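You operate a simulated robot arm through the tools that you are given. There is no shell and no other tool.

You are at the controls of a simulated robot arm. One attempt, no reset.

## Task
Power the orange sensor and slide it along until its lamp turns amber.
Fine: push the orange plug home before the socket box goes on; loosen the black star knob to slide, tighten it after; leave the other knob, plugs and button alone. Where these are worked on the way, their far stop is far enough and under half their travel is too little: black star knob.

It is judged by the outcome, as a careful person would: the job done as asked, and still so three seconds after it is handed in. It fails if anything else is knocked over, pushed out of place, dropped, spilled or broken.

## Robot
A 6-joint arm with a two-finger gripper, fixed in place. Base frame: the origin is on the floor under the middle of its stand, x ahead of it, y to its left, z up. Units: m, rad, N and s.
It reaches about 1.417 m from its shoulder. Its first joint turns from -2.897 to 2.897 rad. Payload 3.43 kg.
The TCP is the grasp point between the finger pads, 0.02 m short of the fingertips. In the tool frame z runs along the fingers and y along their closing line. The gripper opens to 0.19 m; its body begins 0.248 m behind the TCP.
Orientation is told as [roll, pitch, yaw] about the base's x, y, z axes, in that order, counted from this pose: with the fingers straight down and closing along the base's y, the tool's x points along the base's -x, its y along +y and its z along -z.

## Interface
- The arm moves only by the tool drive_tool. Its argument "steps" is a list of rows, each an object (a shift or turn left out is 0, a gripper value left out holds the last) with "linear": the shift along the base's x, y, z in m, a list of three; "rotation": the turn, a rotation vector about the base's x, y, z in rad, a list of three; "hand": the finger opening in m, from 0 to 0.19. In form: [{"linear": [dx, dy, dz], "rotation": [ax, ay, az], "hand": hand}, ...]. A call has 1 to 20 rows; each row is the pose to reach, as a shift and turn from the pose commanded when the call began. Rows are played at 5 a second. More than 0.05 m and 0.15 rad between two rows, or a gripper value outside its range, and nothing of the call is played. A pose out of reach is approached as far as the arm can. The call stops where the force on the tool passes 40 N (or 10 N more than at its start, if that is more) or the arm is blocked; 0.2 s more then pass. Each finger travels about 0.153 m/s and halts on what it meets, pressing with about 38 N; the grip force reading is that of the motor and also rises with nothing between the fingers. The clock runs only during rows and for 0.2 s after the last one: add rows that repeat a pose to give the fingers time. It gives the time, the measured TCP pose, the force on the tool (base axes), the opening and the grip force at its end, in the units of the frame above (readings bear some noise), with the torque about the TCP (base axes, N m) and any sound that the robot's microphone picked up, and new pictures: "pictures" is both (left out), scene, wrist or none.
- Cameras (640 x 400 px; columns grow to the right, rows downward): "scene" is fixed at [0.4062, -0.6637, 1.4206]; the picture's right is [-0.16, 0.99, 0.00], its down [-0.25, -0.04, -0.97] and it looks along [-0.95, -0.15, 0.25] (base axes); focal length 214 px, centre (320, 200). "wrist" rides on the gripper at [0.07, -0.008, -0.288] in the tool frame; the picture's right is [0.12, 0.99, 0.00], its down [-0.96, 0.12, -0.25] and it looks along [-0.25, 0.03, 0.97] (tool axes); focal length 261 px, centre (320, 200). There is no depth. A picture from a camera that has moved, and an enlarged one, comes with that camera's place and axes in the base frame and with its lens. The place of the scene camera against the robot may be out by one fixed shift of up to 0.018 m in any direction.
- lift_body(by): moves the trunk up (or, below 0, down) by that many m; the arm rides with it, the base frame stays. It gives what a move gives, with no picture.
- zoom(camera, box): a new picture of the part [left, top, right, bottom] of that camera's present view, enlarged. The clock stands still meanwhile.
- close_job(): hands the job in; it is judged then, once.

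Places have to be worked out from the pictures, the camera data and where the tool is seen. Open the gripper and draw the arm clear of the work before you hand the job in, unless the task says otherwise.

The tools are called as name(argument=value, ...) on one line, values as JSON. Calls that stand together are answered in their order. drive_tool: Moves the arm, as the interface text tells. Its arguments: {"type":"object","properties":{"steps":{"type":"array"},"pictures":{"type":"string","enum":["both","scene","wrist","none"]}},"required":["steps"]} The other tools are called the same way: lift_body (by) moves the trunk up or down; zoom (camera, box) takes an enlarged picture of a part of a camera's view; close_job () hands the job in.

At the start:

```text
time_s: 0.0
position: [0.1658, -0.68, 1.2567]
orientation: [0.001, 0.0, 0.0]
ft_force: [-0.2, 0.1, -0.8]
wrist_torque: [0.02, 0.02, 0.01]
opening: 0.1901
finger_force: 0.0
trunk travel left (down, up): [-0.325, 0.115]
```

scene: 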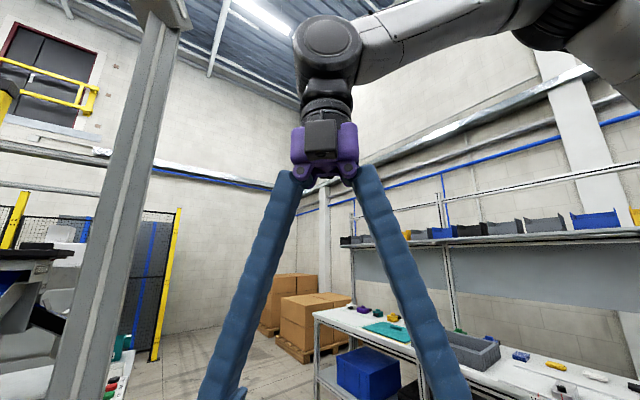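
wrist: 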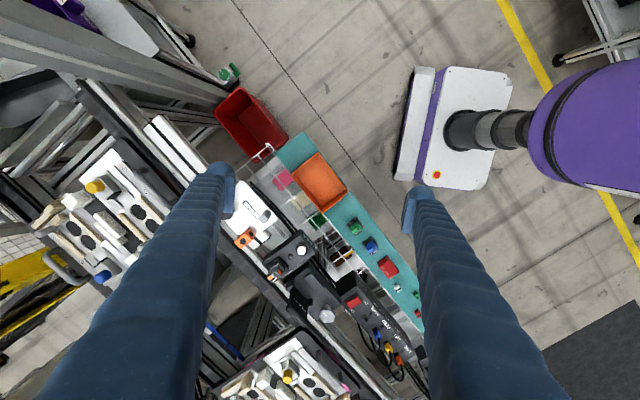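

The wrist view shows a workstation with an orange sensor, rail and knobs under the gripper, to the robot's right. I'll enlarge parts of the wrist picture before I move anything.

zoom(camera="wrist", box=[210, 160, 430, 300])

zoom(camera="wrist", box=[270, 250, 430, 400])

zoom(camera="scene", box=[0, 200, 200, 400])

```text
2.86 times, centred on (320, 230) of wrist
camera zoom: at [0.0952, -0.6902, 1.5454], right [-0.12, 0.99, 0.0], down [0.96, 0.12, 0.25], along [0.25, 0.03, -0.97], focal length 745 px, centre (320, 114)
```

zoom: 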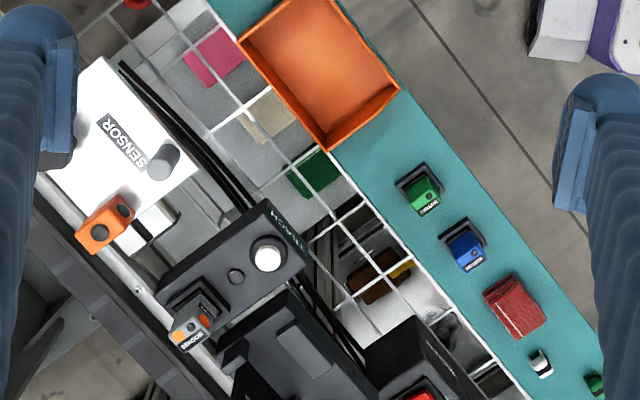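

```text
2.67 times, centred on (350, 325) of wrist
camera zoom: at [0.0952, -0.6902, 1.5454], right [-0.12, 0.99, 0.0], down [0.96, 0.12, 0.25], along [0.25, 0.03, -0.97], focal length 695 px, centre (240, -133)
```

zoom: 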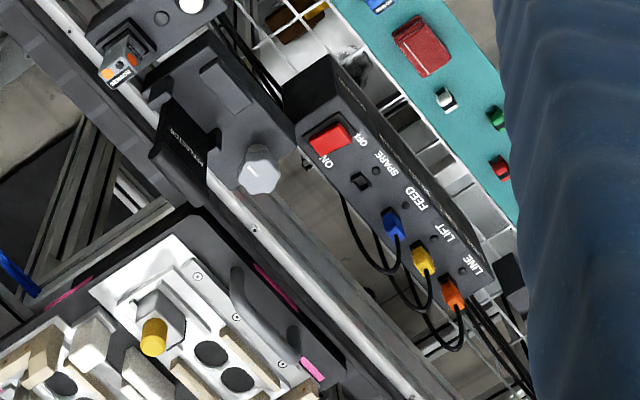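

```text
2.00 times, centred on (100, 300) of scene
camera zoom: at [0.4062, -0.6637, 1.4206], right [-0.16, 0.99, 0.0], down [-0.25, -0.04, -0.97], along [-0.95, -0.15, 0.25], focal length 429 px, centre (760, 0)
```

zoom: 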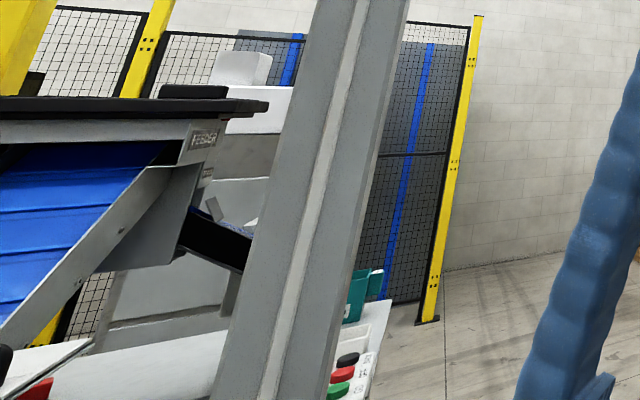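

The scene camera faces away from the work, so the wrist camera has to do the looking. I'll enlarge its upper left, around the post, and the right side to see what surrounds the rail before moving.

zoom(camera="wrist", box=[0, 0, 320, 200])

zoom(camera="wrist", box=[0, 150, 320, 400])

```text
2.00 times, centred on (160, 100) of wrist
camera zoom: at [0.0952, -0.6902, 1.5454], right [-0.12, 0.99, 0.0], down [0.96, 0.12, 0.25], along [0.25, 0.03, -0.97], focal length 521 px, centre (640, 400)
```

zoom: 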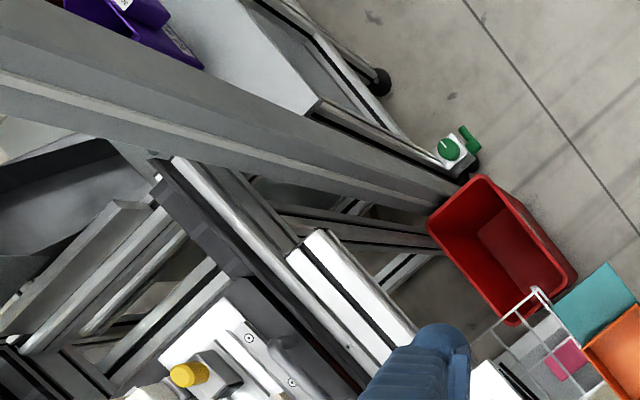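

```text
1.60 times, centred on (160, 275) of wrist
camera zoom: at [0.0952, -0.6902, 1.5454], right [-0.12, 0.99, 0.0], down [0.96, 0.12, 0.25], along [0.25, 0.03, -0.97], focal length 417 px, centre (576, 80)
```

zoom: 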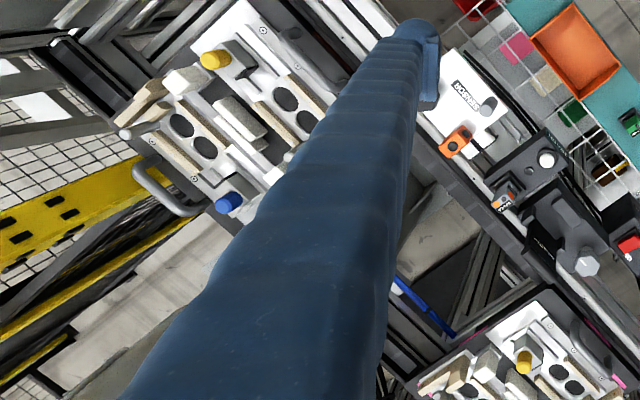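

The post stands at about (0, -1.23), well clear of the work. I'll shift the arm 0.15 m in +x, staying high, for a second viewpoint to triangulate from.

drive_tool(steps=[{"linear": [0.05, 0, 0]}, {"linear": [0.1, 0, 0]}, {"linear": [0.15, 0, 0]}, {"linear": [0.15, 0, 0]}], pictures="both")

```text
time_s: 1.0
position: [0.3163, -0.6812, 1.2583]
orientation: [-0.001, -0.001, -0.001]
ft_force: [-1.0, 0.0, 0.0]
wrist_torque: [-0.01, -0.1, 0.01]
opening: 0.1899
finger_force: 0.0
trunk travel left (down, up): [-0.325, 0.115]
camera wrist: at [0.2459, -0.6907, 1.5468], right [-0.12, 0.99, 0.0], down [0.96, 0.11, 0.25], along [0.25, 0.03, -0.97], focal length 261 px, centre (320, 200)
```

scene: 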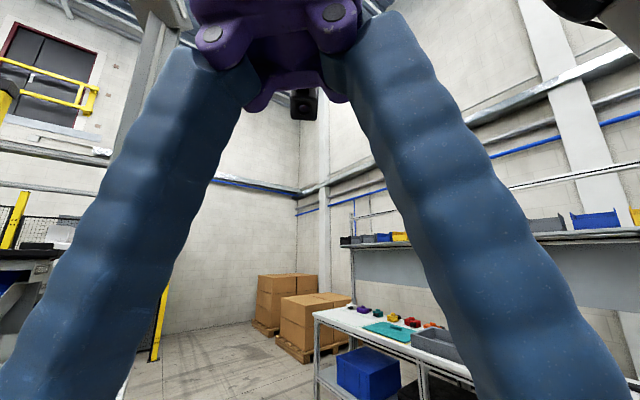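
wrist: 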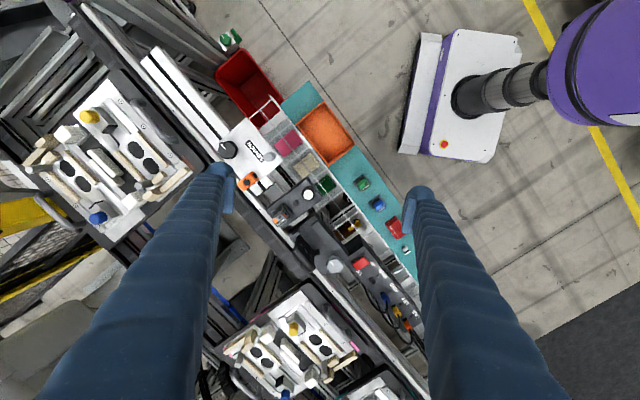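

The parallax puts the light star knob at about (0.56, -0.61, 0.95). A black knob is now visible on the white plate at the left, so I'll enlarge that area and the socket box.

zoom(camera="wrist", box=[200, 120, 328, 200])

zoom(camera="wrist", box=[250, 170, 410, 270])

zoom(camera="wrist", box=[310, 240, 438, 350])

```text
5.00 times, centred on (264, 160) of wrist
camera zoom: at [0.2459, -0.6907, 1.5468], right [-0.12, 0.99, 0.0], down [0.96, 0.11, 0.25], along [0.25, 0.03, -0.97], focal length 1303 px, centre (600, 400)
```

zoom: 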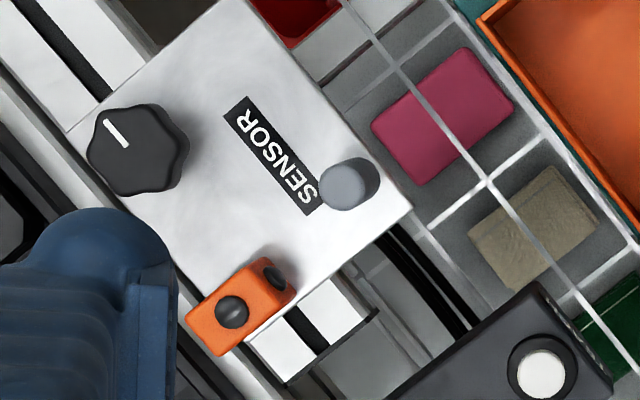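

```text
4.00 times, centred on (330, 220) of wrist
camera zoom: at [0.2459, -0.6907, 1.5468], right [-0.12, 0.99, 0.0], down [0.96, 0.11, 0.25], along [0.25, 0.03, -0.97], focal length 1043 px, centre (280, 120)
```

zoom: 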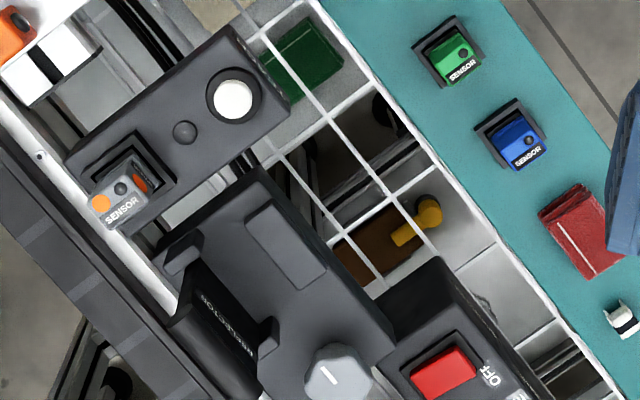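

```text
3.64 times, centred on (374, 295) of wrist
camera zoom: at [0.2459, -0.6907, 1.5468], right [-0.12, 0.99, 0.0], down [0.96, 0.11, 0.25], along [0.25, 0.03, -0.97], focal length 948 px, centre (124, -146)
```

zoom: 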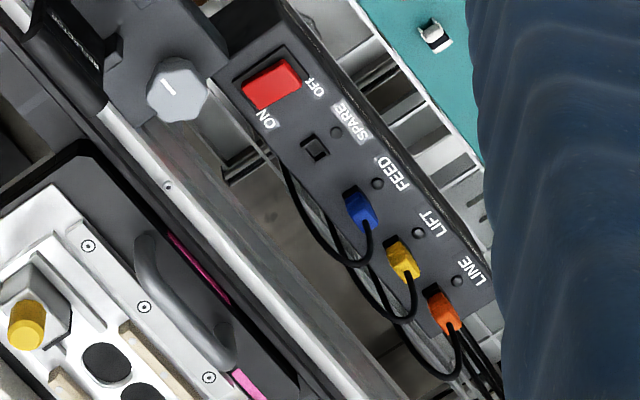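

The sensor sits on a white carriage with the black star knob and a grey peg. The socket box has a red ON/OFF rocker, and the orange plug is at LINE. Next I'll look closely at the plug from above, turning the tool about 45° so the view lines up with the rail.

drive_tool(steps=[{"linear": [0.04, 0.025, 0], "rotation": [0, 0, -0.13]}, {"linear": [0.08, 0.05, 0], "rotation": [0, 0, -0.26]}, {"linear": [0.12, 0.075, 0], "rotation": [0, 0, -0.39]}, {"linear": [0.16, 0.1, 0], "rotation": [0, 0, -0.52]}, {"linear": [0.2, 0.125, 0], "rotation": [0, 0, -0.65]}, {"linear": [0.24, 0.15, 0], "rotation": [0, 0, -0.785]}, {"linear": [0.28, 0.175, 0], "rotation": [0, 0, -0.785]}, {"linear": [0.32, 0.2, 0], "rotation": [0, 0, -0.785]}, {"linear": [0.36, 0.225, 0], "rotation": [0, 0, -0.785]}, {"linear": [0.36, 0.225, 0], "rotation": [0, 0, -0.785]}], pictures="both")

```text
time_s: 3.2
position: [0.6755, -0.4566, 1.2578]
orientation: [-0.001, -0.001, -0.784]
ft_force: [-0.6, 0.4, 0.2]
wrist_torque: [-0.01, -0.08, 0.01]
opening: 0.1898
finger_force: 0.0
trunk travel left (down, up): [-0.325, 0.115]
camera wrist: at [0.621, -0.4149, 1.5458], right [0.62, 0.79, 0.0], down [0.76, -0.6, 0.25], along [0.19, -0.15, -0.97], focal length 261 px, centre (320, 200)
```

scene: 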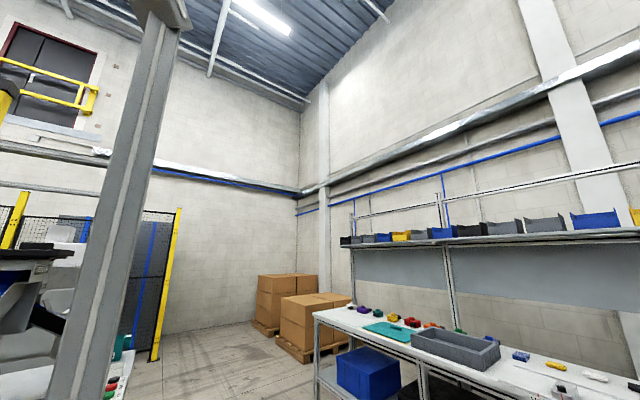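
wrist: 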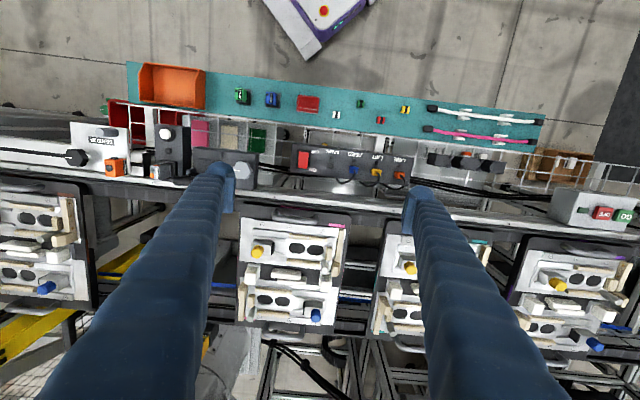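

The rail now lies nearly horizontal in the picture, which puts it at 45° in the base frame. I'll enlarge the socket box and the sensor carriage from here.

zoom(camera="wrist", box=[280, 135, 420, 200])

zoom(camera="wrist", box=[60, 110, 270, 200])

```text
4.57 times, centred on (350, 168) of wrist
camera zoom: at [0.621, -0.4149, 1.5458], right [0.62, 0.79, 0.0], down [0.76, -0.6, 0.25], along [0.19, -0.15, -0.97], focal length 1192 px, centre (183, 349)
```

zoom: 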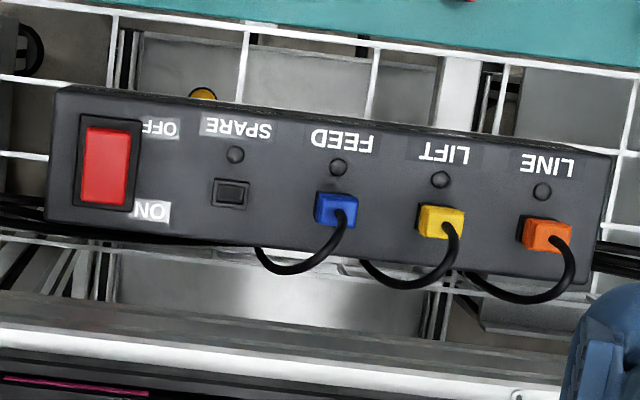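

```text
3.05 times, centred on (165, 155) of wrist
camera zoom: at [0.621, -0.4149, 1.5458], right [0.62, 0.79, 0.0], down [0.76, -0.6, 0.25], along [0.19, -0.15, -0.97], focal length 794 px, centre (792, 337)
```

zoom: 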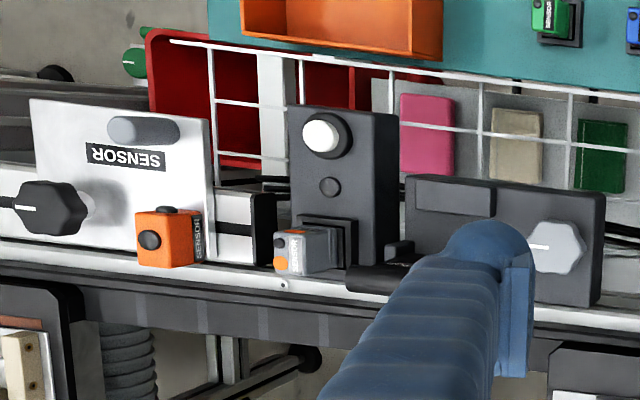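

Triangulating gives the orange plug at about (0.86, -0.30, 0.77), the red rocker at about (0.65, -0.50, 0.75), and the grey knob top at z≈0.93. I'll move above the plug and come down to a safe height for a close look.

drive_tool(steps=[{"linear": [0.035, 0.03, -0.02]}, {"linear": [0.07, 0.06, -0.04]}, {"linear": [0.1, 0.09, -0.06]}, {"linear": [0.13, 0.12, -0.08]}, {"linear": [0.16, 0.14, -0.1]}, {"linear": [0.18, 0.155, -0.13]}, {"linear": [0.18, 0.155, -0.17]}, {"linear": [0.18, 0.155, -0.21]}, {"linear": [0.18, 0.155, -0.23]}, {"linear": [0.18, 0.155, -0.23]}], pictures="wrist")

```text
refused: row 1 steps farther than a row can; nothing moved
```

One row was slightly over the step limit, so I'm repeating the move in smaller steps.

drive_tool(steps=[{"linear": [0.03, 0.026, -0.02]}, {"linear": [0.06, 0.052, -0.04]}, {"linear": [0.09, 0.078, -0.06]}, {"linear": [0.12, 0.104, -0.08]}, {"linear": [0.15, 0.13, -0.1]}, {"linear": [0.18, 0.155, -0.12]}, {"linear": [0.18, 0.155, -0.16]}, {"linear": [0.18, 0.155, -0.2]}, {"linear": [0.18, 0.155, -0.23]}, {"linear": [0.18, 0.155, -0.23]}], pictures="wrist")

```text
time_s: 5.4
position: [0.8573, -0.3011, 1.0264]
orientation: [0.0, -0.001, -0.783]
ft_force: [0.7, -0.1, 0.6]
wrist_torque: [0.01, 0.01, 0.0]
opening: 0.1903
finger_force: 0.0
trunk travel left (down, up): [-0.325, 0.115]
camera wrist: at [0.8027, -0.2579, 1.3147], right [0.62, 0.79, 0.0], down [0.76, -0.6, 0.25], along [0.19, -0.15, -0.97], focal length 261 px, centre (320, 200)
```

wrist: 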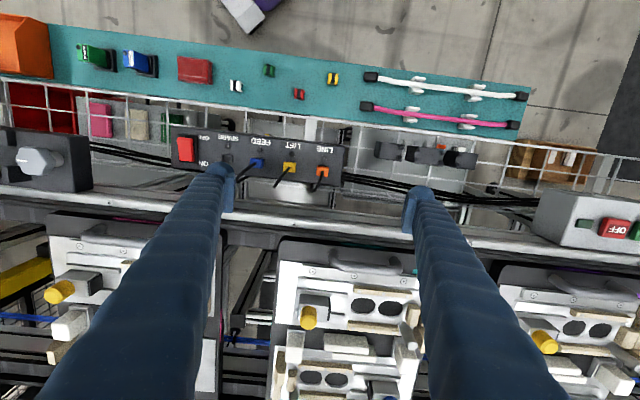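

zoom(camera="wrist", box=[220, 130, 380, 230])

zoom(camera="wrist", box=[290, 150, 370, 200])

```text
4.00 times, centred on (300, 180) of wrist
camera zoom: at [0.8027, -0.2579, 1.3147], right [0.62, 0.79, 0.0], down [0.76, -0.6, 0.25], along [0.19, -0.15, -0.97], focal length 1043 px, centre (400, 280)
```

zoom: 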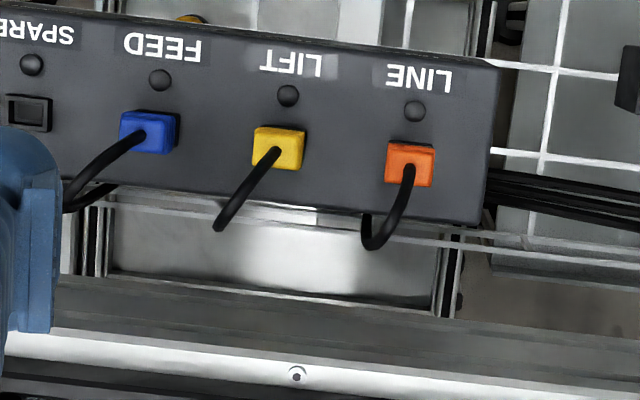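

```text
8.00 times, centred on (330, 175) of wrist
camera zoom: at [0.8027, -0.2579, 1.3147], right [0.62, 0.79, 0.0], down [0.76, -0.6, 0.25], along [0.19, -0.15, -0.97], focal length 2085 px, centre (240, 400)
```

zoom: 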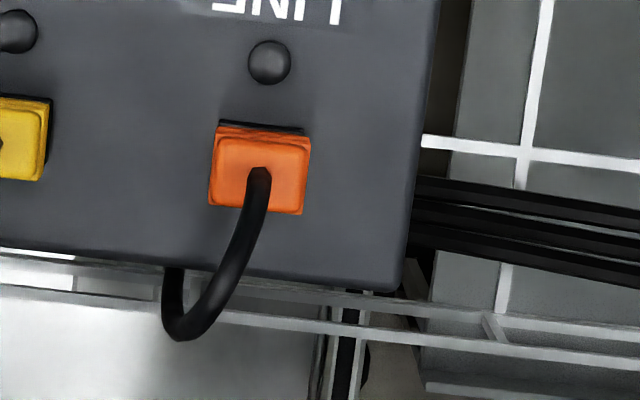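

The plug stands upright from the panel, about 26 × 22 mm, with its cable leaving the top and bending toward the conveyor. I'll narrow the fingers and come lower over it to check alignment and how far it sticks out.

drive_tool(steps=[{"linear": [0.005, 0, -0.03], "hand": 0.06}, {"linear": [0.01, 0, -0.06], "hand": 0.06}, {"linear": [0.01, 0, -0.1], "hand": 0.06}, {"linear": [0.01, 0, -0.13], "hand": 0.06}, {"linear": [0.01, 0, -0.13], "hand": 0.06}], pictures="wrist")

```text
time_s: 6.6
position: [0.8667, -0.3001, 0.8964]
orientation: [-0.001, 0.001, -0.784]
ft_force: [0.9, 0.3, 0.4]
wrist_torque: [0.02, 0.01, -0.01]
opening: 0.0601
finger_force: 0.0
trunk travel left (down, up): [-0.325, 0.115]
camera wrist: at [0.8112, -0.2575, 1.1841], right [0.62, 0.79, 0.0], down [0.76, -0.6, 0.25], along [0.19, -0.15, -0.97], focal length 261 px, centre (320, 200)
```

wrist: 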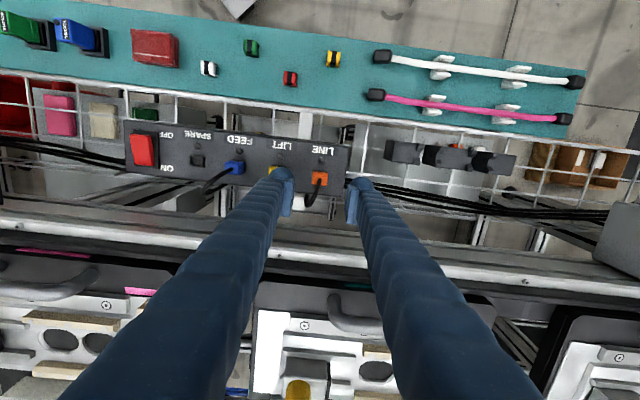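

zoom(camera="wrist", box=[200, 130, 360, 230])

zoom(camera="wrist", box=[280, 150, 360, 200])

```text
4.00 times, centred on (280, 180) of wrist
camera zoom: at [0.8112, -0.2575, 1.1841], right [0.62, 0.79, 0.0], down [0.76, -0.6, 0.25], along [0.19, -0.15, -0.97], focal length 1043 px, centre (480, 280)
```

zoom: 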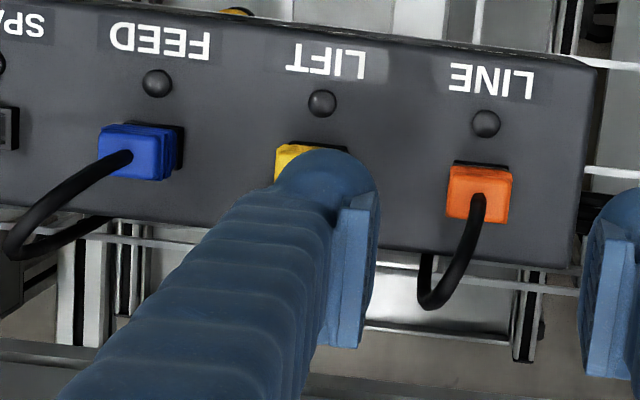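

```text
8.00 times, centred on (320, 175) of wrist
camera zoom: at [0.8112, -0.2575, 1.1841], right [0.62, 0.79, 0.0], down [0.76, -0.6, 0.25], along [0.19, -0.15, -0.97], focal length 2085 px, centre (320, 400)
```

zoom: 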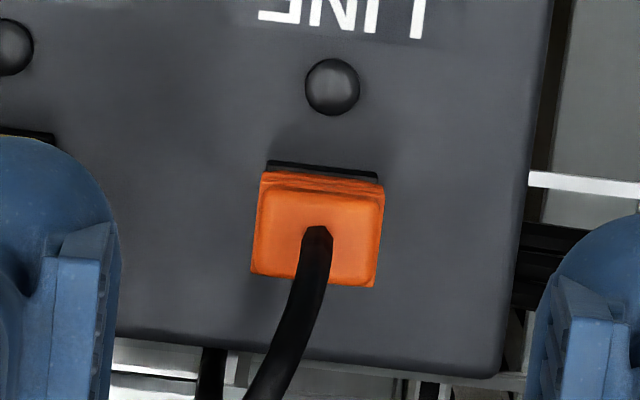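

The plug's top face comes out at about (0.870, -0.303, 0.76). I'll set the fingers about 14 mm apart so they straddle the cable and bear on the plug's top face, then come down to just above it.

drive_tool(steps=[{"linear": [0.004, -0.003, -0.02], "hand": 0.015}, {"linear": [0.004, -0.003, -0.05], "hand": 0.015}, {"linear": [0.004, -0.003, -0.075], "hand": 0.015}, {"linear": [0.004, -0.003, -0.085], "hand": 0.015}, {"linear": [0.004, -0.003, -0.085], "hand": 0.015}], pictures="wrist")

zoom(camera="wrist", box=[270, 150, 370, 220])

```text
time_s: 7.8
position: [0.8698, -0.3041, 0.8109]
orientation: [-0.001, 0.001, -0.787]
ft_force: [0.1, 0.3, 0.6]
wrist_torque: [-0.05, -0.01, -0.02]
opening: 0.015
finger_force: 0.0
trunk travel left (down, up): [-0.325, 0.115]
camera wrist: at [0.8146, -0.2615, 1.0993], right [0.62, 0.79, 0.0], down [0.76, -0.6, 0.25], along [0.19, -0.15, -0.97], focal length 261 px, centre (320, 200)
```

wrist: 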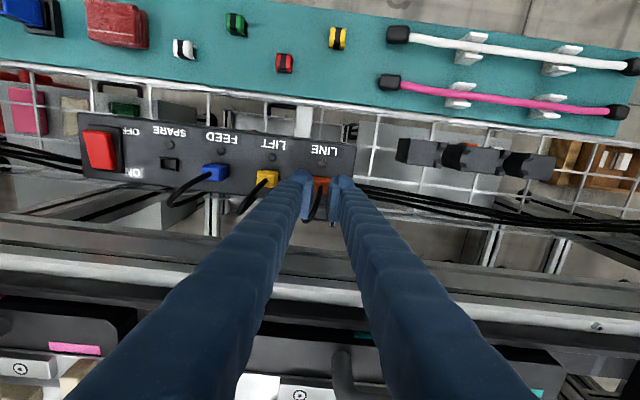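

```text
5.71 times, centred on (320, 185) of wrist
camera zoom: at [0.8146, -0.2615, 1.0993], right [0.62, 0.79, 0.0], down [0.76, -0.6, 0.25], along [0.19, -0.15, -0.97], focal length 1489 px, centre (320, 286)
```

zoom: 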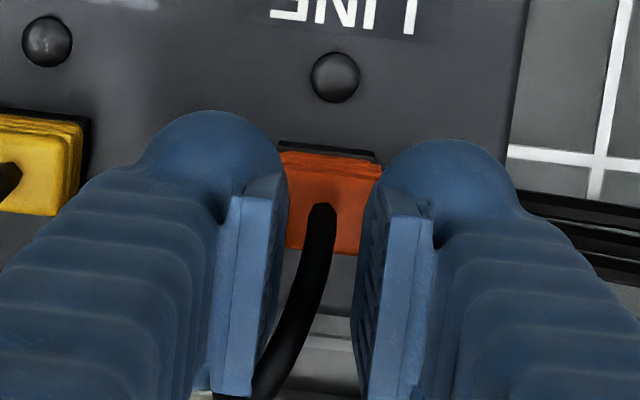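

The fingers straddle the cable, and the plug's centre is about 3 mm to the +u side. I'll correct that and go down in small steps to find contact.

drive_tool(steps=[{"linear": [0.002, 0.002, -0.008]}, {"linear": [0.002, 0.002, -0.016]}, {"linear": [0.002, 0.002, -0.022]}, {"linear": [0.002, 0.002, -0.026]}, {"linear": [0.002, 0.002, -0.026]}], pictures="wrist")

zoom(camera="wrist", box=[270, 150, 370, 220])

```text
time_s: 9.1
position: [0.8736, -0.3015, 0.7916]
orientation: [0.001, -0.003, -0.786]
ft_force: [-4.1, 0.7, 20.4]
wrist_torque: [-0.17, 0.41, -0.1]
opening: 0.0164
finger_force: 1.5
trunk travel left (down, up): [-0.325, 0.115]
stopped in row 5: the force on the tool passed its limit at 41 N (the readings are from after the stop); the commanded pose is now the measured one
camera wrist: at [0.8169, -0.2586, 1.0796], right [0.62, 0.79, 0.0], down [0.76, -0.6, 0.25], along [0.2, -0.15, -0.97], focal length 261 px, centre (320, 200)
```

wrist: 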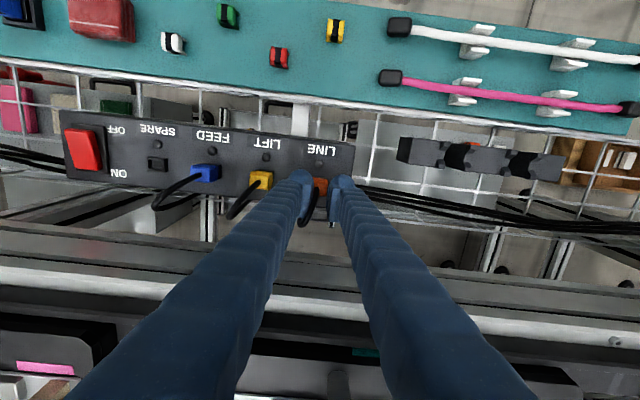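

```text
5.71 times, centred on (320, 185) of wrist
camera zoom: at [0.8169, -0.2586, 1.0796], right [0.62, 0.79, 0.0], down [0.76, -0.6, 0.25], along [0.2, -0.15, -0.97], focal length 1489 px, centre (320, 286)
```

zoom: 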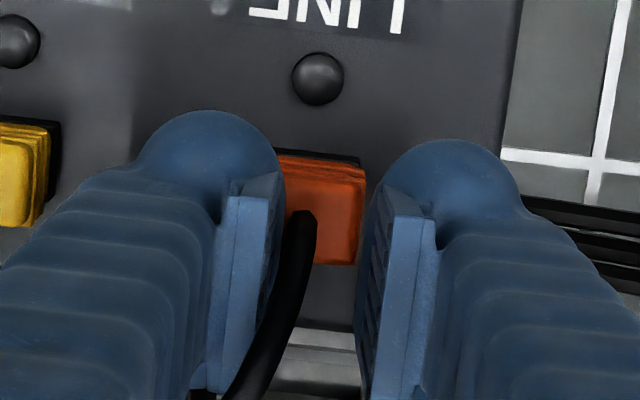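

Contact came at TCP z≈0.79 and the reading peaked at 41 N. I'll raise back to the earlier pose to see whether the plug moved.

drive_tool(steps=[{"linear": [-0.001, -0.001, 0.01]}, {"linear": [-0.0038, -0.0026, 0.0193]}, {"linear": [-0.0038, -0.0026, 0.0193]}], pictures="wrist")

zoom(camera="wrist", box=[270, 150, 370, 220])

zoom(camera="wrist", box=[180, 120, 340, 220])

```text
time_s: 9.9
position: [0.87, -0.3039, 0.8082]
orientation: [0.0, -0.001, -0.785]
ft_force: [-0.3, -0.2, 0.2]
wrist_torque: [0.0, 0.0, 0.02]
opening: 0.0153
finger_force: 0.2
trunk travel left (down, up): [-0.325, 0.115]
camera wrist: at [0.8137, -0.2624, 1.0959], right [0.62, 0.79, 0.0], down [0.76, -0.6, 0.25], along [0.2, -0.15, -0.97], focal length 261 px, centre (320, 200)
```

wrist: 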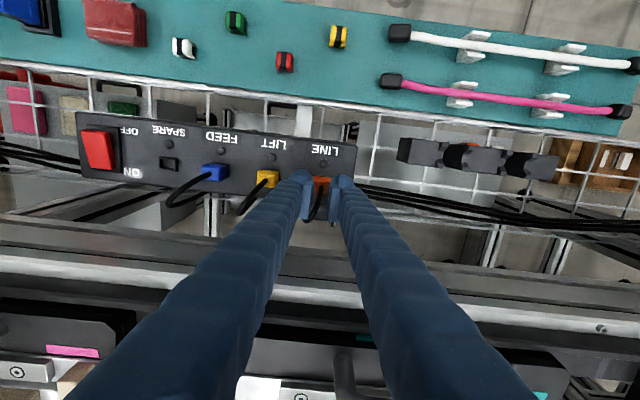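

```text
5.71 times, centred on (320, 185) of wrist
camera zoom: at [0.8137, -0.2624, 1.0959], right [0.62, 0.79, 0.0], down [0.76, -0.6, 0.25], along [0.2, -0.15, -0.97], focal length 1489 px, centre (320, 286)
```

zoom: 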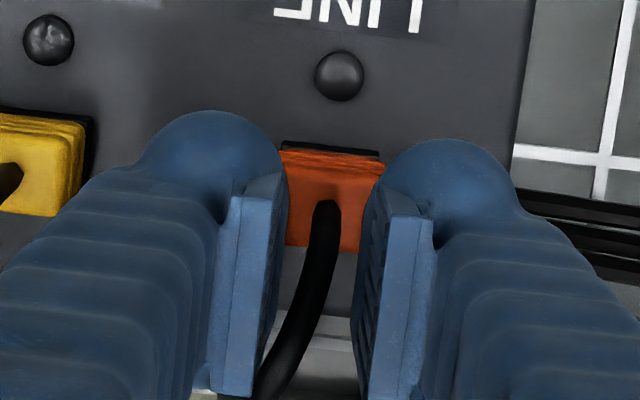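

```text
4.00 times, centred on (260, 170) of wrist
camera zoom: at [0.8137, -0.2624, 1.0959], right [0.62, 0.79, 0.0], down [0.76, -0.6, 0.25], along [0.2, -0.15, -0.97], focal length 1043 px, centre (560, 320)
```

zoom: 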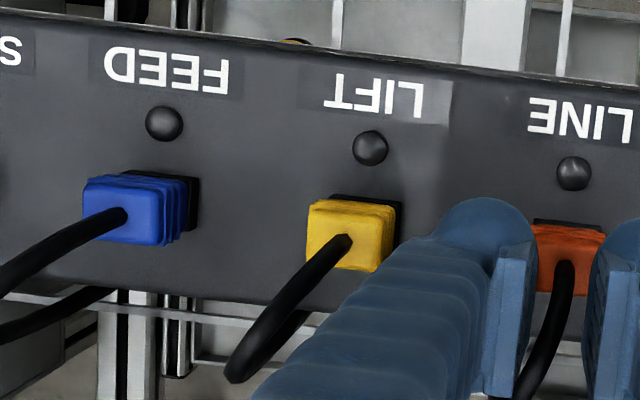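

The plug doesn't appear to have moved. Before pressing again I'll raise up, open the fingers, and tilt the camera toward the conveyor to compare the three plugs' heights from the side.

drive_tool(steps=[{"linear": [0, 0, 0.04], "hand": 0.05}, {"linear": [0, 0, 0.08], "hand": 0.15}, {"linear": [0, 0, 0.09], "rotation": [-0.085, -0.085, 0], "hand": 0.15}, {"linear": [-0.01, 0.01, 0.09], "rotation": [-0.17, -0.17, 0], "hand": 0.15}, {"linear": [-0.02, 0.02, 0.09], "rotation": [-0.255, -0.255, 0], "hand": 0.15}, {"linear": [-0.03, 0.03, 0.08], "rotation": [-0.34, -0.34, 0], "hand": 0.15}, {"linear": [-0.035, 0.035, 0.07], "rotation": [-0.425, -0.425, 0], "hand": 0.15}, {"linear": [-0.035, 0.035, 0.07], "rotation": [-0.425, -0.425, 0], "hand": 0.15}], pictures="wrist")

zoom(camera="wrist", box=[200, 80, 400, 205])

```text
time_s: 11.9
position: [0.7817, -0.2871, 0.8665]
orientation: [-0.074, -0.545, -0.873]
ft_force: [-1.2, -0.1, -1.2]
wrist_torque: [0.04, 0.0, 0.05]
opening: 0.1501
finger_force: 0.0
out of reach, approached as far as the arm can: row 6, 7
trunk travel left (down, up): [-0.325, 0.115]
stopped in row 8: the arm was blocked; the commanded pose is now the measured one
camera wrist: at [0.6575, -0.1197, 1.0762], right [0.72, 0.68, -0.12], down [0.55, -0.45, 0.7], along [0.42, -0.57, -0.7], focal length 261 px, centre (320, 200)
```

wrist: 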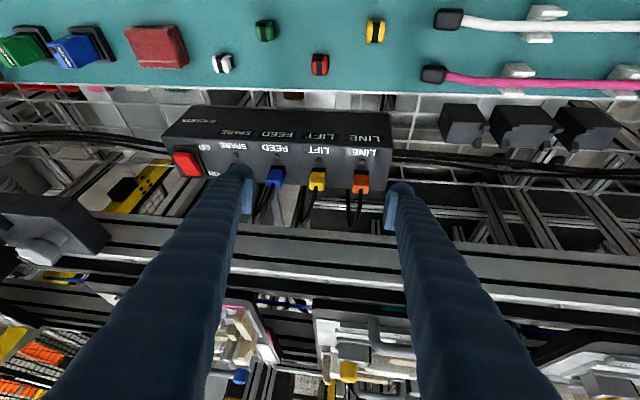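

```text
3.20 times, centred on (300, 142) of wrist
camera zoom: at [0.6575, -0.1197, 1.0762], right [0.72, 0.68, -0.12], down [0.55, -0.45, 0.7], along [0.42, -0.57, -0.7], focal length 834 px, centre (384, 384)
```

zoom: 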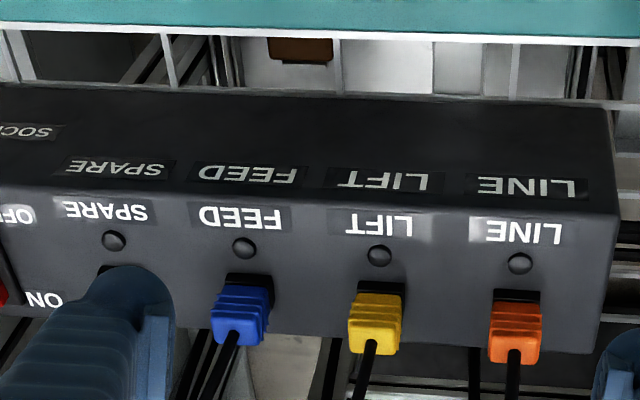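

From the side I can see the sockets are in the box's top face and all three plugs stand upright. I'll zoom in to compare how far each one sticks out.

zoom(camera="wrist", box=[325, 140, 395, 205])

zoom(camera="wrist", box=[255, 140, 345, 205])

```text
6.15 times, centred on (360, 172) of wrist
camera zoom: at [0.6575, -0.1197, 1.0762], right [0.72, 0.68, -0.12], down [0.55, -0.45, 0.7], along [0.42, -0.57, -0.7], focal length 1604 px, centre (74, 369)
```

zoom: 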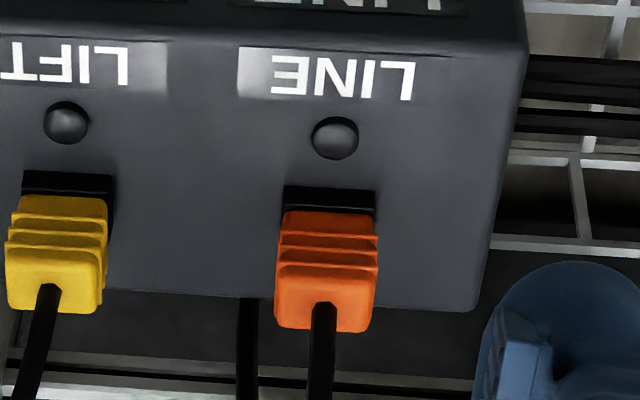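

```text
6.15 times, centred on (300, 172) of wrist
camera zoom: at [0.6575, -0.1197, 1.0762], right [0.72, 0.68, -0.12], down [0.55, -0.45, 0.7], along [0.42, -0.57, -0.7], focal length 1604 px, centre (443, 369)
```

zoom: 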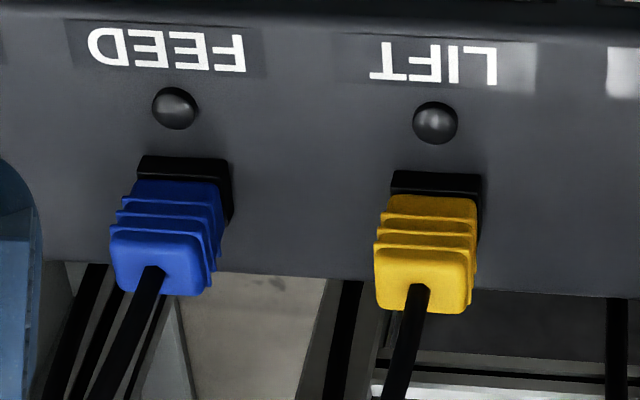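

After the first press the orange plug stands at the same height as the blue and yellow ones, and the before/after views suggest it sank about 4–5 mm. I'll return upright above it and press once more to confirm it has bottomed out.

drive_tool(steps=[{"linear": [0.018, -0.003, 0.005], "rotation": [0.0906, 0.0628, 0.0212], "hand": 0.1}, {"linear": [0.036, -0.006, 0.01], "rotation": [0.1812, 0.1256, 0.0424], "hand": 0.05}, {"linear": [0.054, -0.009, 0.01], "rotation": [0.2718, 0.1884, 0.0636], "hand": 0.015}, {"linear": [0.072, -0.013, 0.01], "rotation": [0.3624, 0.2512, 0.0848], "hand": 0.015}, {"linear": [0.0885, -0.016, 0.0], "rotation": [0.453, 0.314, 0.106], "hand": 0.015}, {"linear": [0.0885, -0.016, -0.02], "rotation": [0.453, 0.314, 0.106], "hand": 0.015}, {"linear": [0.0885, -0.016, -0.04], "rotation": [0.453, 0.314, 0.106], "hand": 0.015}, {"linear": [0.0885, -0.016, -0.04], "rotation": [0.453, 0.314, 0.106], "hand": 0.015}], pictures="wrist")

zoom(camera="wrist", box=[270, 150, 370, 220])

```text
time_s: 12.8
position: [0.8532, -0.391, 0.9089]
orientation: [-0.149, -0.374, -0.891]
ft_force: [-10.5, 19.6, 18.7]
wrist_torque: [0.32, -0.54, 0.4]
opening: 0.0158
finger_force: 0.8
trunk travel left (down, up): [-0.325, 0.115]
stopped in row 4: the force on the tool passed its limit at 85 N (the readings are from after the stop); the commanded pose is now the measured one
camera wrist: at [0.7732, -0.2386, 1.1493], right [0.73, 0.66, -0.18], down [0.63, -0.54, 0.56], along [0.28, -0.53, -0.81], focal length 261 px, centre (320, 200)
```

wrist: 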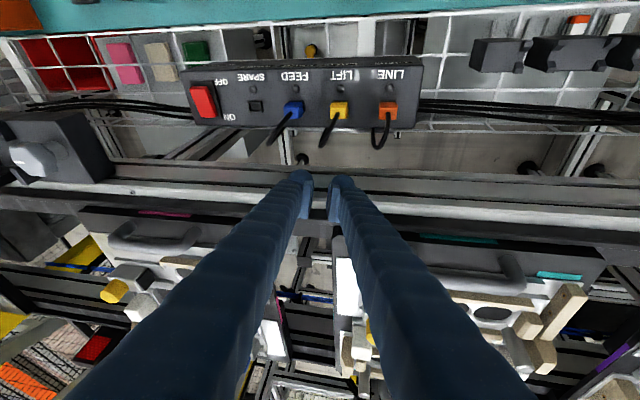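

```text
5.71 times, centred on (320, 185) of wrist
camera zoom: at [0.7732, -0.2386, 1.1493], right [0.73, 0.66, -0.18], down [0.63, -0.54, 0.56], along [0.28, -0.53, -0.81], focal length 1489 px, centre (320, 286)
```

zoom: 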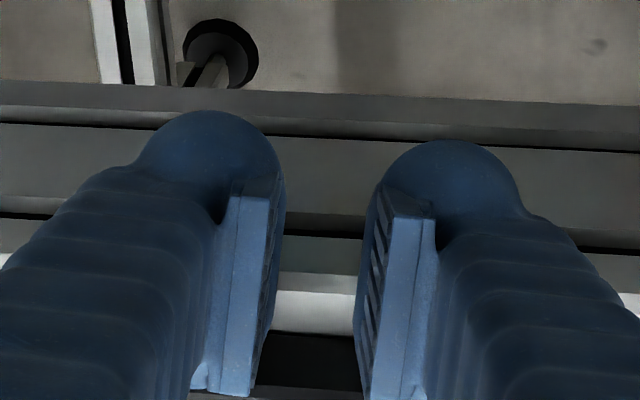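

During the untilt the arm swung toward the conveyor, and the fingers are touching its edge with an 85 N peak. I'll back off gently, up and toward the robot, then look for any disturbance.

drive_tool(steps=[{"linear": [-0.01, 0.012, 0.02]}, {"linear": [-0.02, 0.025, 0.05]}, {"linear": [-0.02, 0.025, 0.05]}], pictures="both")

```text
time_s: 13.6
position: [0.8341, -0.3709, 0.9546]
orientation: [-0.15, -0.372, -0.892]
ft_force: [-0.4, -0.7, -0.1]
wrist_torque: [0.01, -0.02, 0.02]
opening: 0.0147
finger_force: 0.0
trunk travel left (down, up): [-0.325, 0.115]
camera wrist: at [0.7545, -0.2179, 1.1961], right [0.73, 0.66, -0.18], down [0.63, -0.54, 0.56], along [0.27, -0.52, -0.81], focal length 261 px, centre (320, 200)
```

scene: 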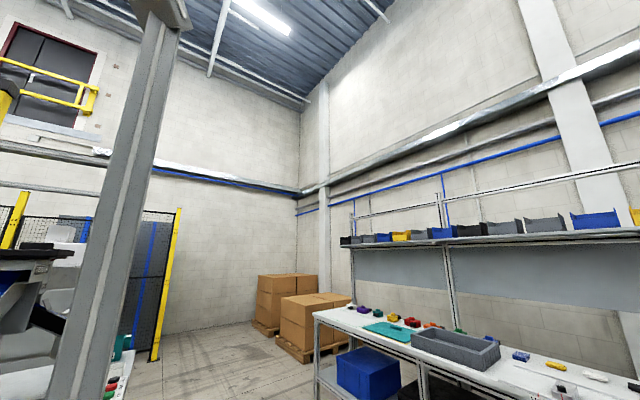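
wrist: 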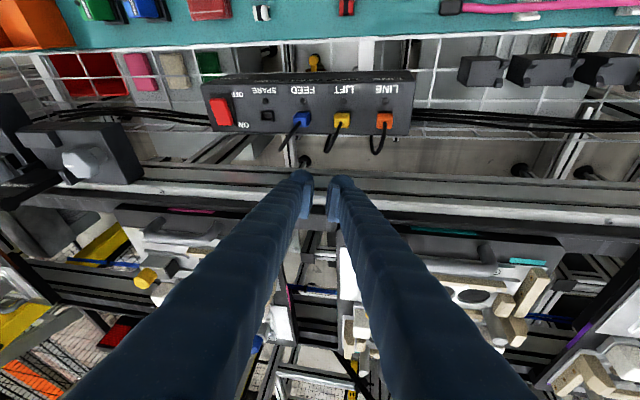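

Nothing looks displaced, and the force is back to zero. I'll rise and straighten the tool slowly in small rows.

drive_tool(steps=[{"linear": [0.0, 0.01, 0.03]}, {"linear": [0.0, 0.02, 0.06], "rotation": [0.047, 0.017, 0.017]}, {"linear": [0.005, 0.03, 0.08], "rotation": [0.094, 0.034, 0.034]}, {"linear": [0.01, 0.04, 0.09], "rotation": [0.141, 0.051, 0.051]}, {"linear": [0.015, 0.05, 0.1], "rotation": [0.188, 0.068, 0.068]}, {"linear": [0.02, 0.06, 0.1], "rotation": [0.236, 0.086, 0.084]}, {"linear": [0.03, 0.065, 0.1], "rotation": [0.283, 0.103, 0.101]}, {"linear": [0.037, 0.068, 0.1], "rotation": [0.33, 0.12, 0.118]}, {"linear": [0.037, 0.068, 0.1], "rotation": [0.377, 0.137, 0.135]}, {"linear": [0.037, 0.068, 0.1], "rotation": [0.377, 0.137, 0.135]}], pictures="wrist")

```text
time_s: 15.8
position: [0.8705, -0.3012, 1.056]
orientation: [0.002, -0.001, -0.783]
ft_force: [0.5, -0.6, 0.2]
wrist_torque: [0.09, -0.01, 0.01]
opening: 0.0151
finger_force: 0.0
trunk travel left (down, up): [-0.325, 0.115]
camera wrist: at [0.8151, -0.2596, 1.3437], right [0.62, 0.79, 0.0], down [0.76, -0.6, 0.25], along [0.2, -0.15, -0.97], focal length 261 px, centre (320, 200)
```

wrist: 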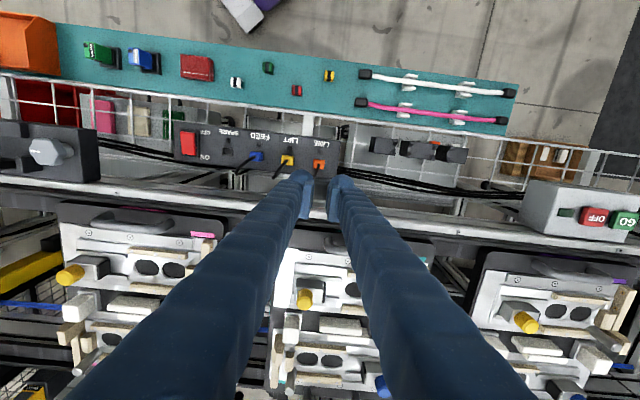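

The tool is upright again above the plug. I'll come down to just above it and check the straddle once more.

drive_tool(steps=[{"linear": [0.0005, -0.0015, -0.05]}, {"linear": [0.0005, -0.0015, -0.1]}, {"linear": [0.0005, -0.0015, -0.15]}, {"linear": [0.0005, -0.0015, -0.19]}, {"linear": [0.0005, -0.0015, -0.23]}, {"linear": [0.0005, -0.0015, -0.248]}, {"linear": [0.0005, -0.0015, -0.248]}], pictures="wrist")

zoom(camera="wrist", box=[270, 150, 370, 220])

```text
time_s: 17.4
position: [0.8699, -0.3043, 0.8063]
orientation: [0.002, 0.0, -0.783]
ft_force: [0.0, 0.5, 0.6]
wrist_torque: [0.0, -0.03, 0.01]
opening: 0.015
finger_force: 0.1
trunk travel left (down, up): [-0.325, 0.115]
camera wrist: at [0.8145, -0.2608, 1.0946], right [0.62, 0.79, 0.0], down [0.76, -0.6, 0.25], along [0.2, -0.15, -0.97], focal length 261 px, centre (320, 200)
```

wrist: 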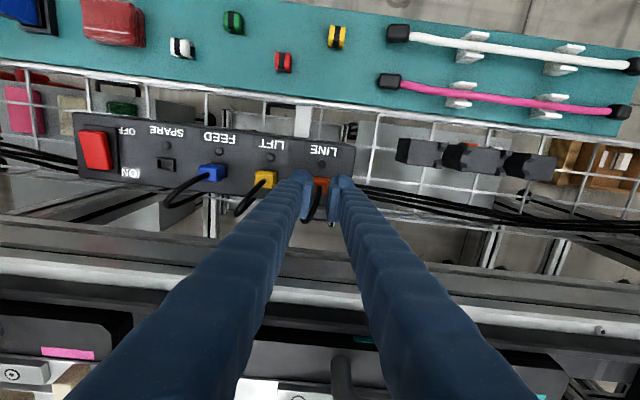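

```text
5.71 times, centred on (320, 185) of wrist
camera zoom: at [0.8145, -0.2608, 1.0946], right [0.62, 0.79, 0.0], down [0.76, -0.6, 0.25], along [0.2, -0.15, -0.97], focal length 1489 px, centre (320, 286)
```

zoom: 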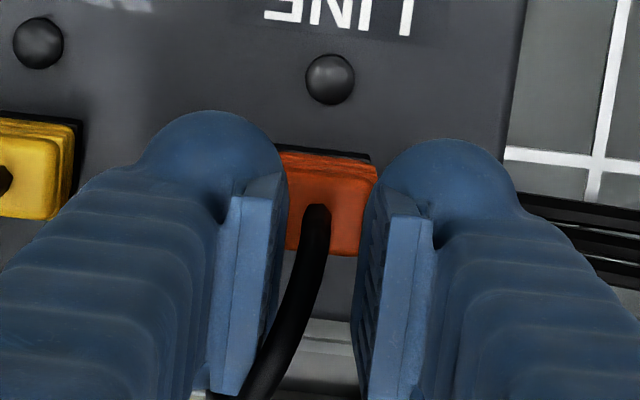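

The alignment looks good, so I'm pressing down slowly in 2–3 mm steps.

drive_tool(steps=[{"linear": [0.001, 0.001, -0.006]}, {"linear": [0.001, 0.001, -0.01]}, {"linear": [0.001, 0.001, -0.012]}, {"linear": [0.001, 0.001, -0.014]}, {"linear": [0.001, 0.001, -0.016]}, {"linear": [0.001, 0.001, -0.018]}, {"linear": [0.001, 0.001, -0.02]}, {"linear": [0.001, 0.001, -0.022]}], pictures="wrist")

zoom(camera="wrist", box=[270, 150, 370, 220])

```text
time_s: 19.3
position: [0.8742, -0.3027, 0.7921]
orientation: [0.004, -0.004, -0.783]
ft_force: [-4.2, 1.3, 21.8]
wrist_torque: [-0.16, 0.43, -0.11]
opening: 0.016
finger_force: 1.0
trunk travel left (down, up): [-0.325, 0.115]
stopped in row 8: the force on the tool passed its limit at 42 N (the readings are from after the stop); the commanded pose is now the measured one
camera wrist: at [0.8169, -0.2597, 1.0795], right [0.62, 0.79, 0.0], down [0.76, -0.6, 0.25], along [0.2, -0.15, -0.97], focal length 261 px, centre (320, 200)
```

wrist: 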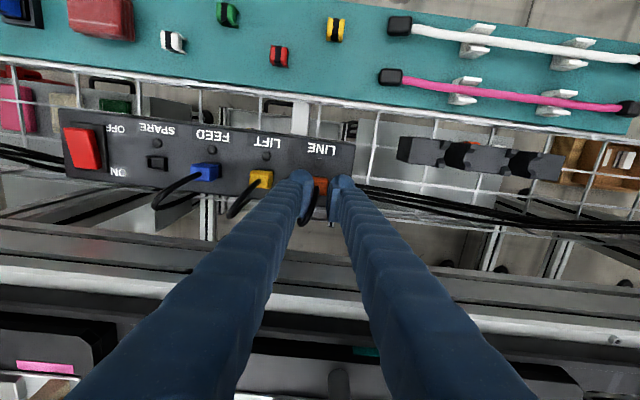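

```text
5.71 times, centred on (320, 185) of wrist
camera zoom: at [0.8169, -0.2597, 1.0795], right [0.62, 0.79, 0.0], down [0.76, -0.6, 0.25], along [0.2, -0.15, -0.97], focal length 1489 px, centre (320, 286)
```

zoom: 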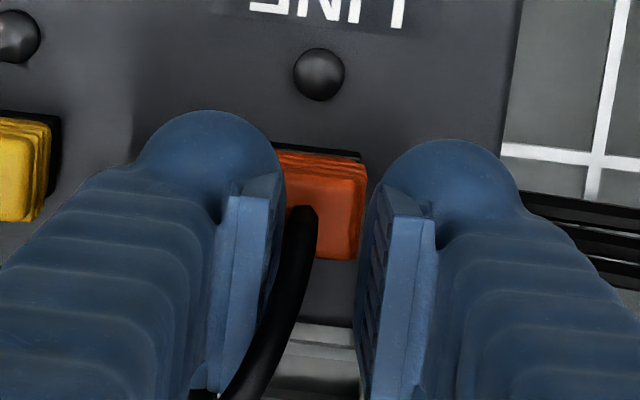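

The stop is again at z≈0.792, the same height as before, so something is bottomed out. To check whether the plug actually travelled, I'll go back to the exact pose I photographed before the first press and compare.

drive_tool(steps=[{"linear": [-0.001, 0, 0.01]}, {"linear": [-0.003, 0.001, 0.03]}, {"linear": [-0.0075, 0.0026, 0.07], "hand": 0.06}, {"linear": [-0.0075, 0.0026, 0.1043], "hand": 0.06}, {"linear": [-0.0075, 0.0026, 0.1043], "hand": 0.06}, {"linear": [-0.0075, 0.0026, 0.1043], "hand": 0.06}], pictures="wrist")

zoom(camera="wrist", box=[280, 150, 360, 200])

zoom(camera="wrist", box=[200, 130, 360, 230])

```text
time_s: 20.7
position: [0.8685, -0.2998, 0.8949]
orientation: [0.002, -0.003, -0.784]
ft_force: [-0.2, -0.2, 0.3]
wrist_torque: [0.0, 0.0, -0.01]
opening: 0.0602
finger_force: 0.0
trunk travel left (down, up): [-0.325, 0.115]
camera wrist: at [0.8109, -0.2577, 1.1823], right [0.62, 0.79, 0.0], down [0.76, -0.6, 0.25], along [0.2, -0.15, -0.97], focal length 261 px, centre (320, 200)
```

wrist: 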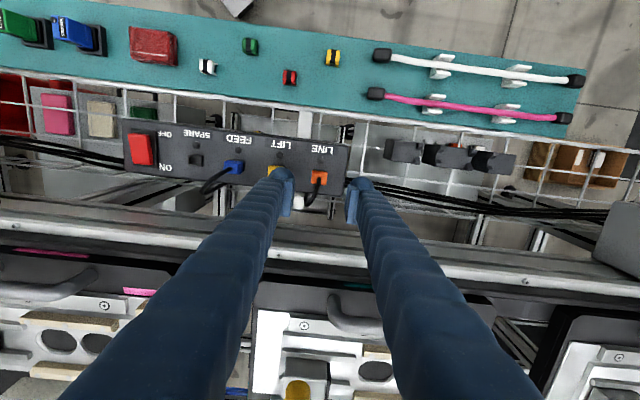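

```text
8.00 times, centred on (320, 175) of wrist
camera zoom: at [0.8109, -0.2577, 1.1823], right [0.62, 0.79, 0.0], down [0.76, -0.6, 0.25], along [0.2, -0.15, -0.97], focal length 2085 px, centre (320, 400)
```

zoom: 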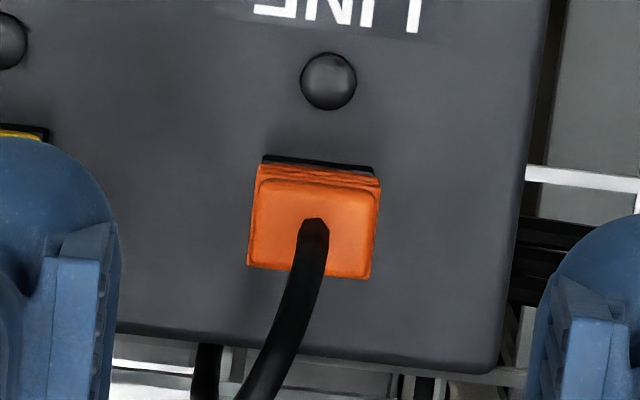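

```text
4.00 times, centred on (280, 180) of wrist
camera zoom: at [0.8109, -0.2577, 1.1823], right [0.62, 0.79, 0.0], down [0.76, -0.6, 0.25], along [0.2, -0.15, -0.97], focal length 1043 px, centre (480, 280)
```

zoom: 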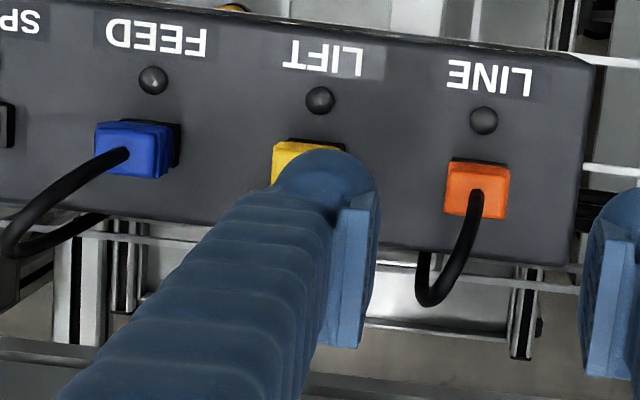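

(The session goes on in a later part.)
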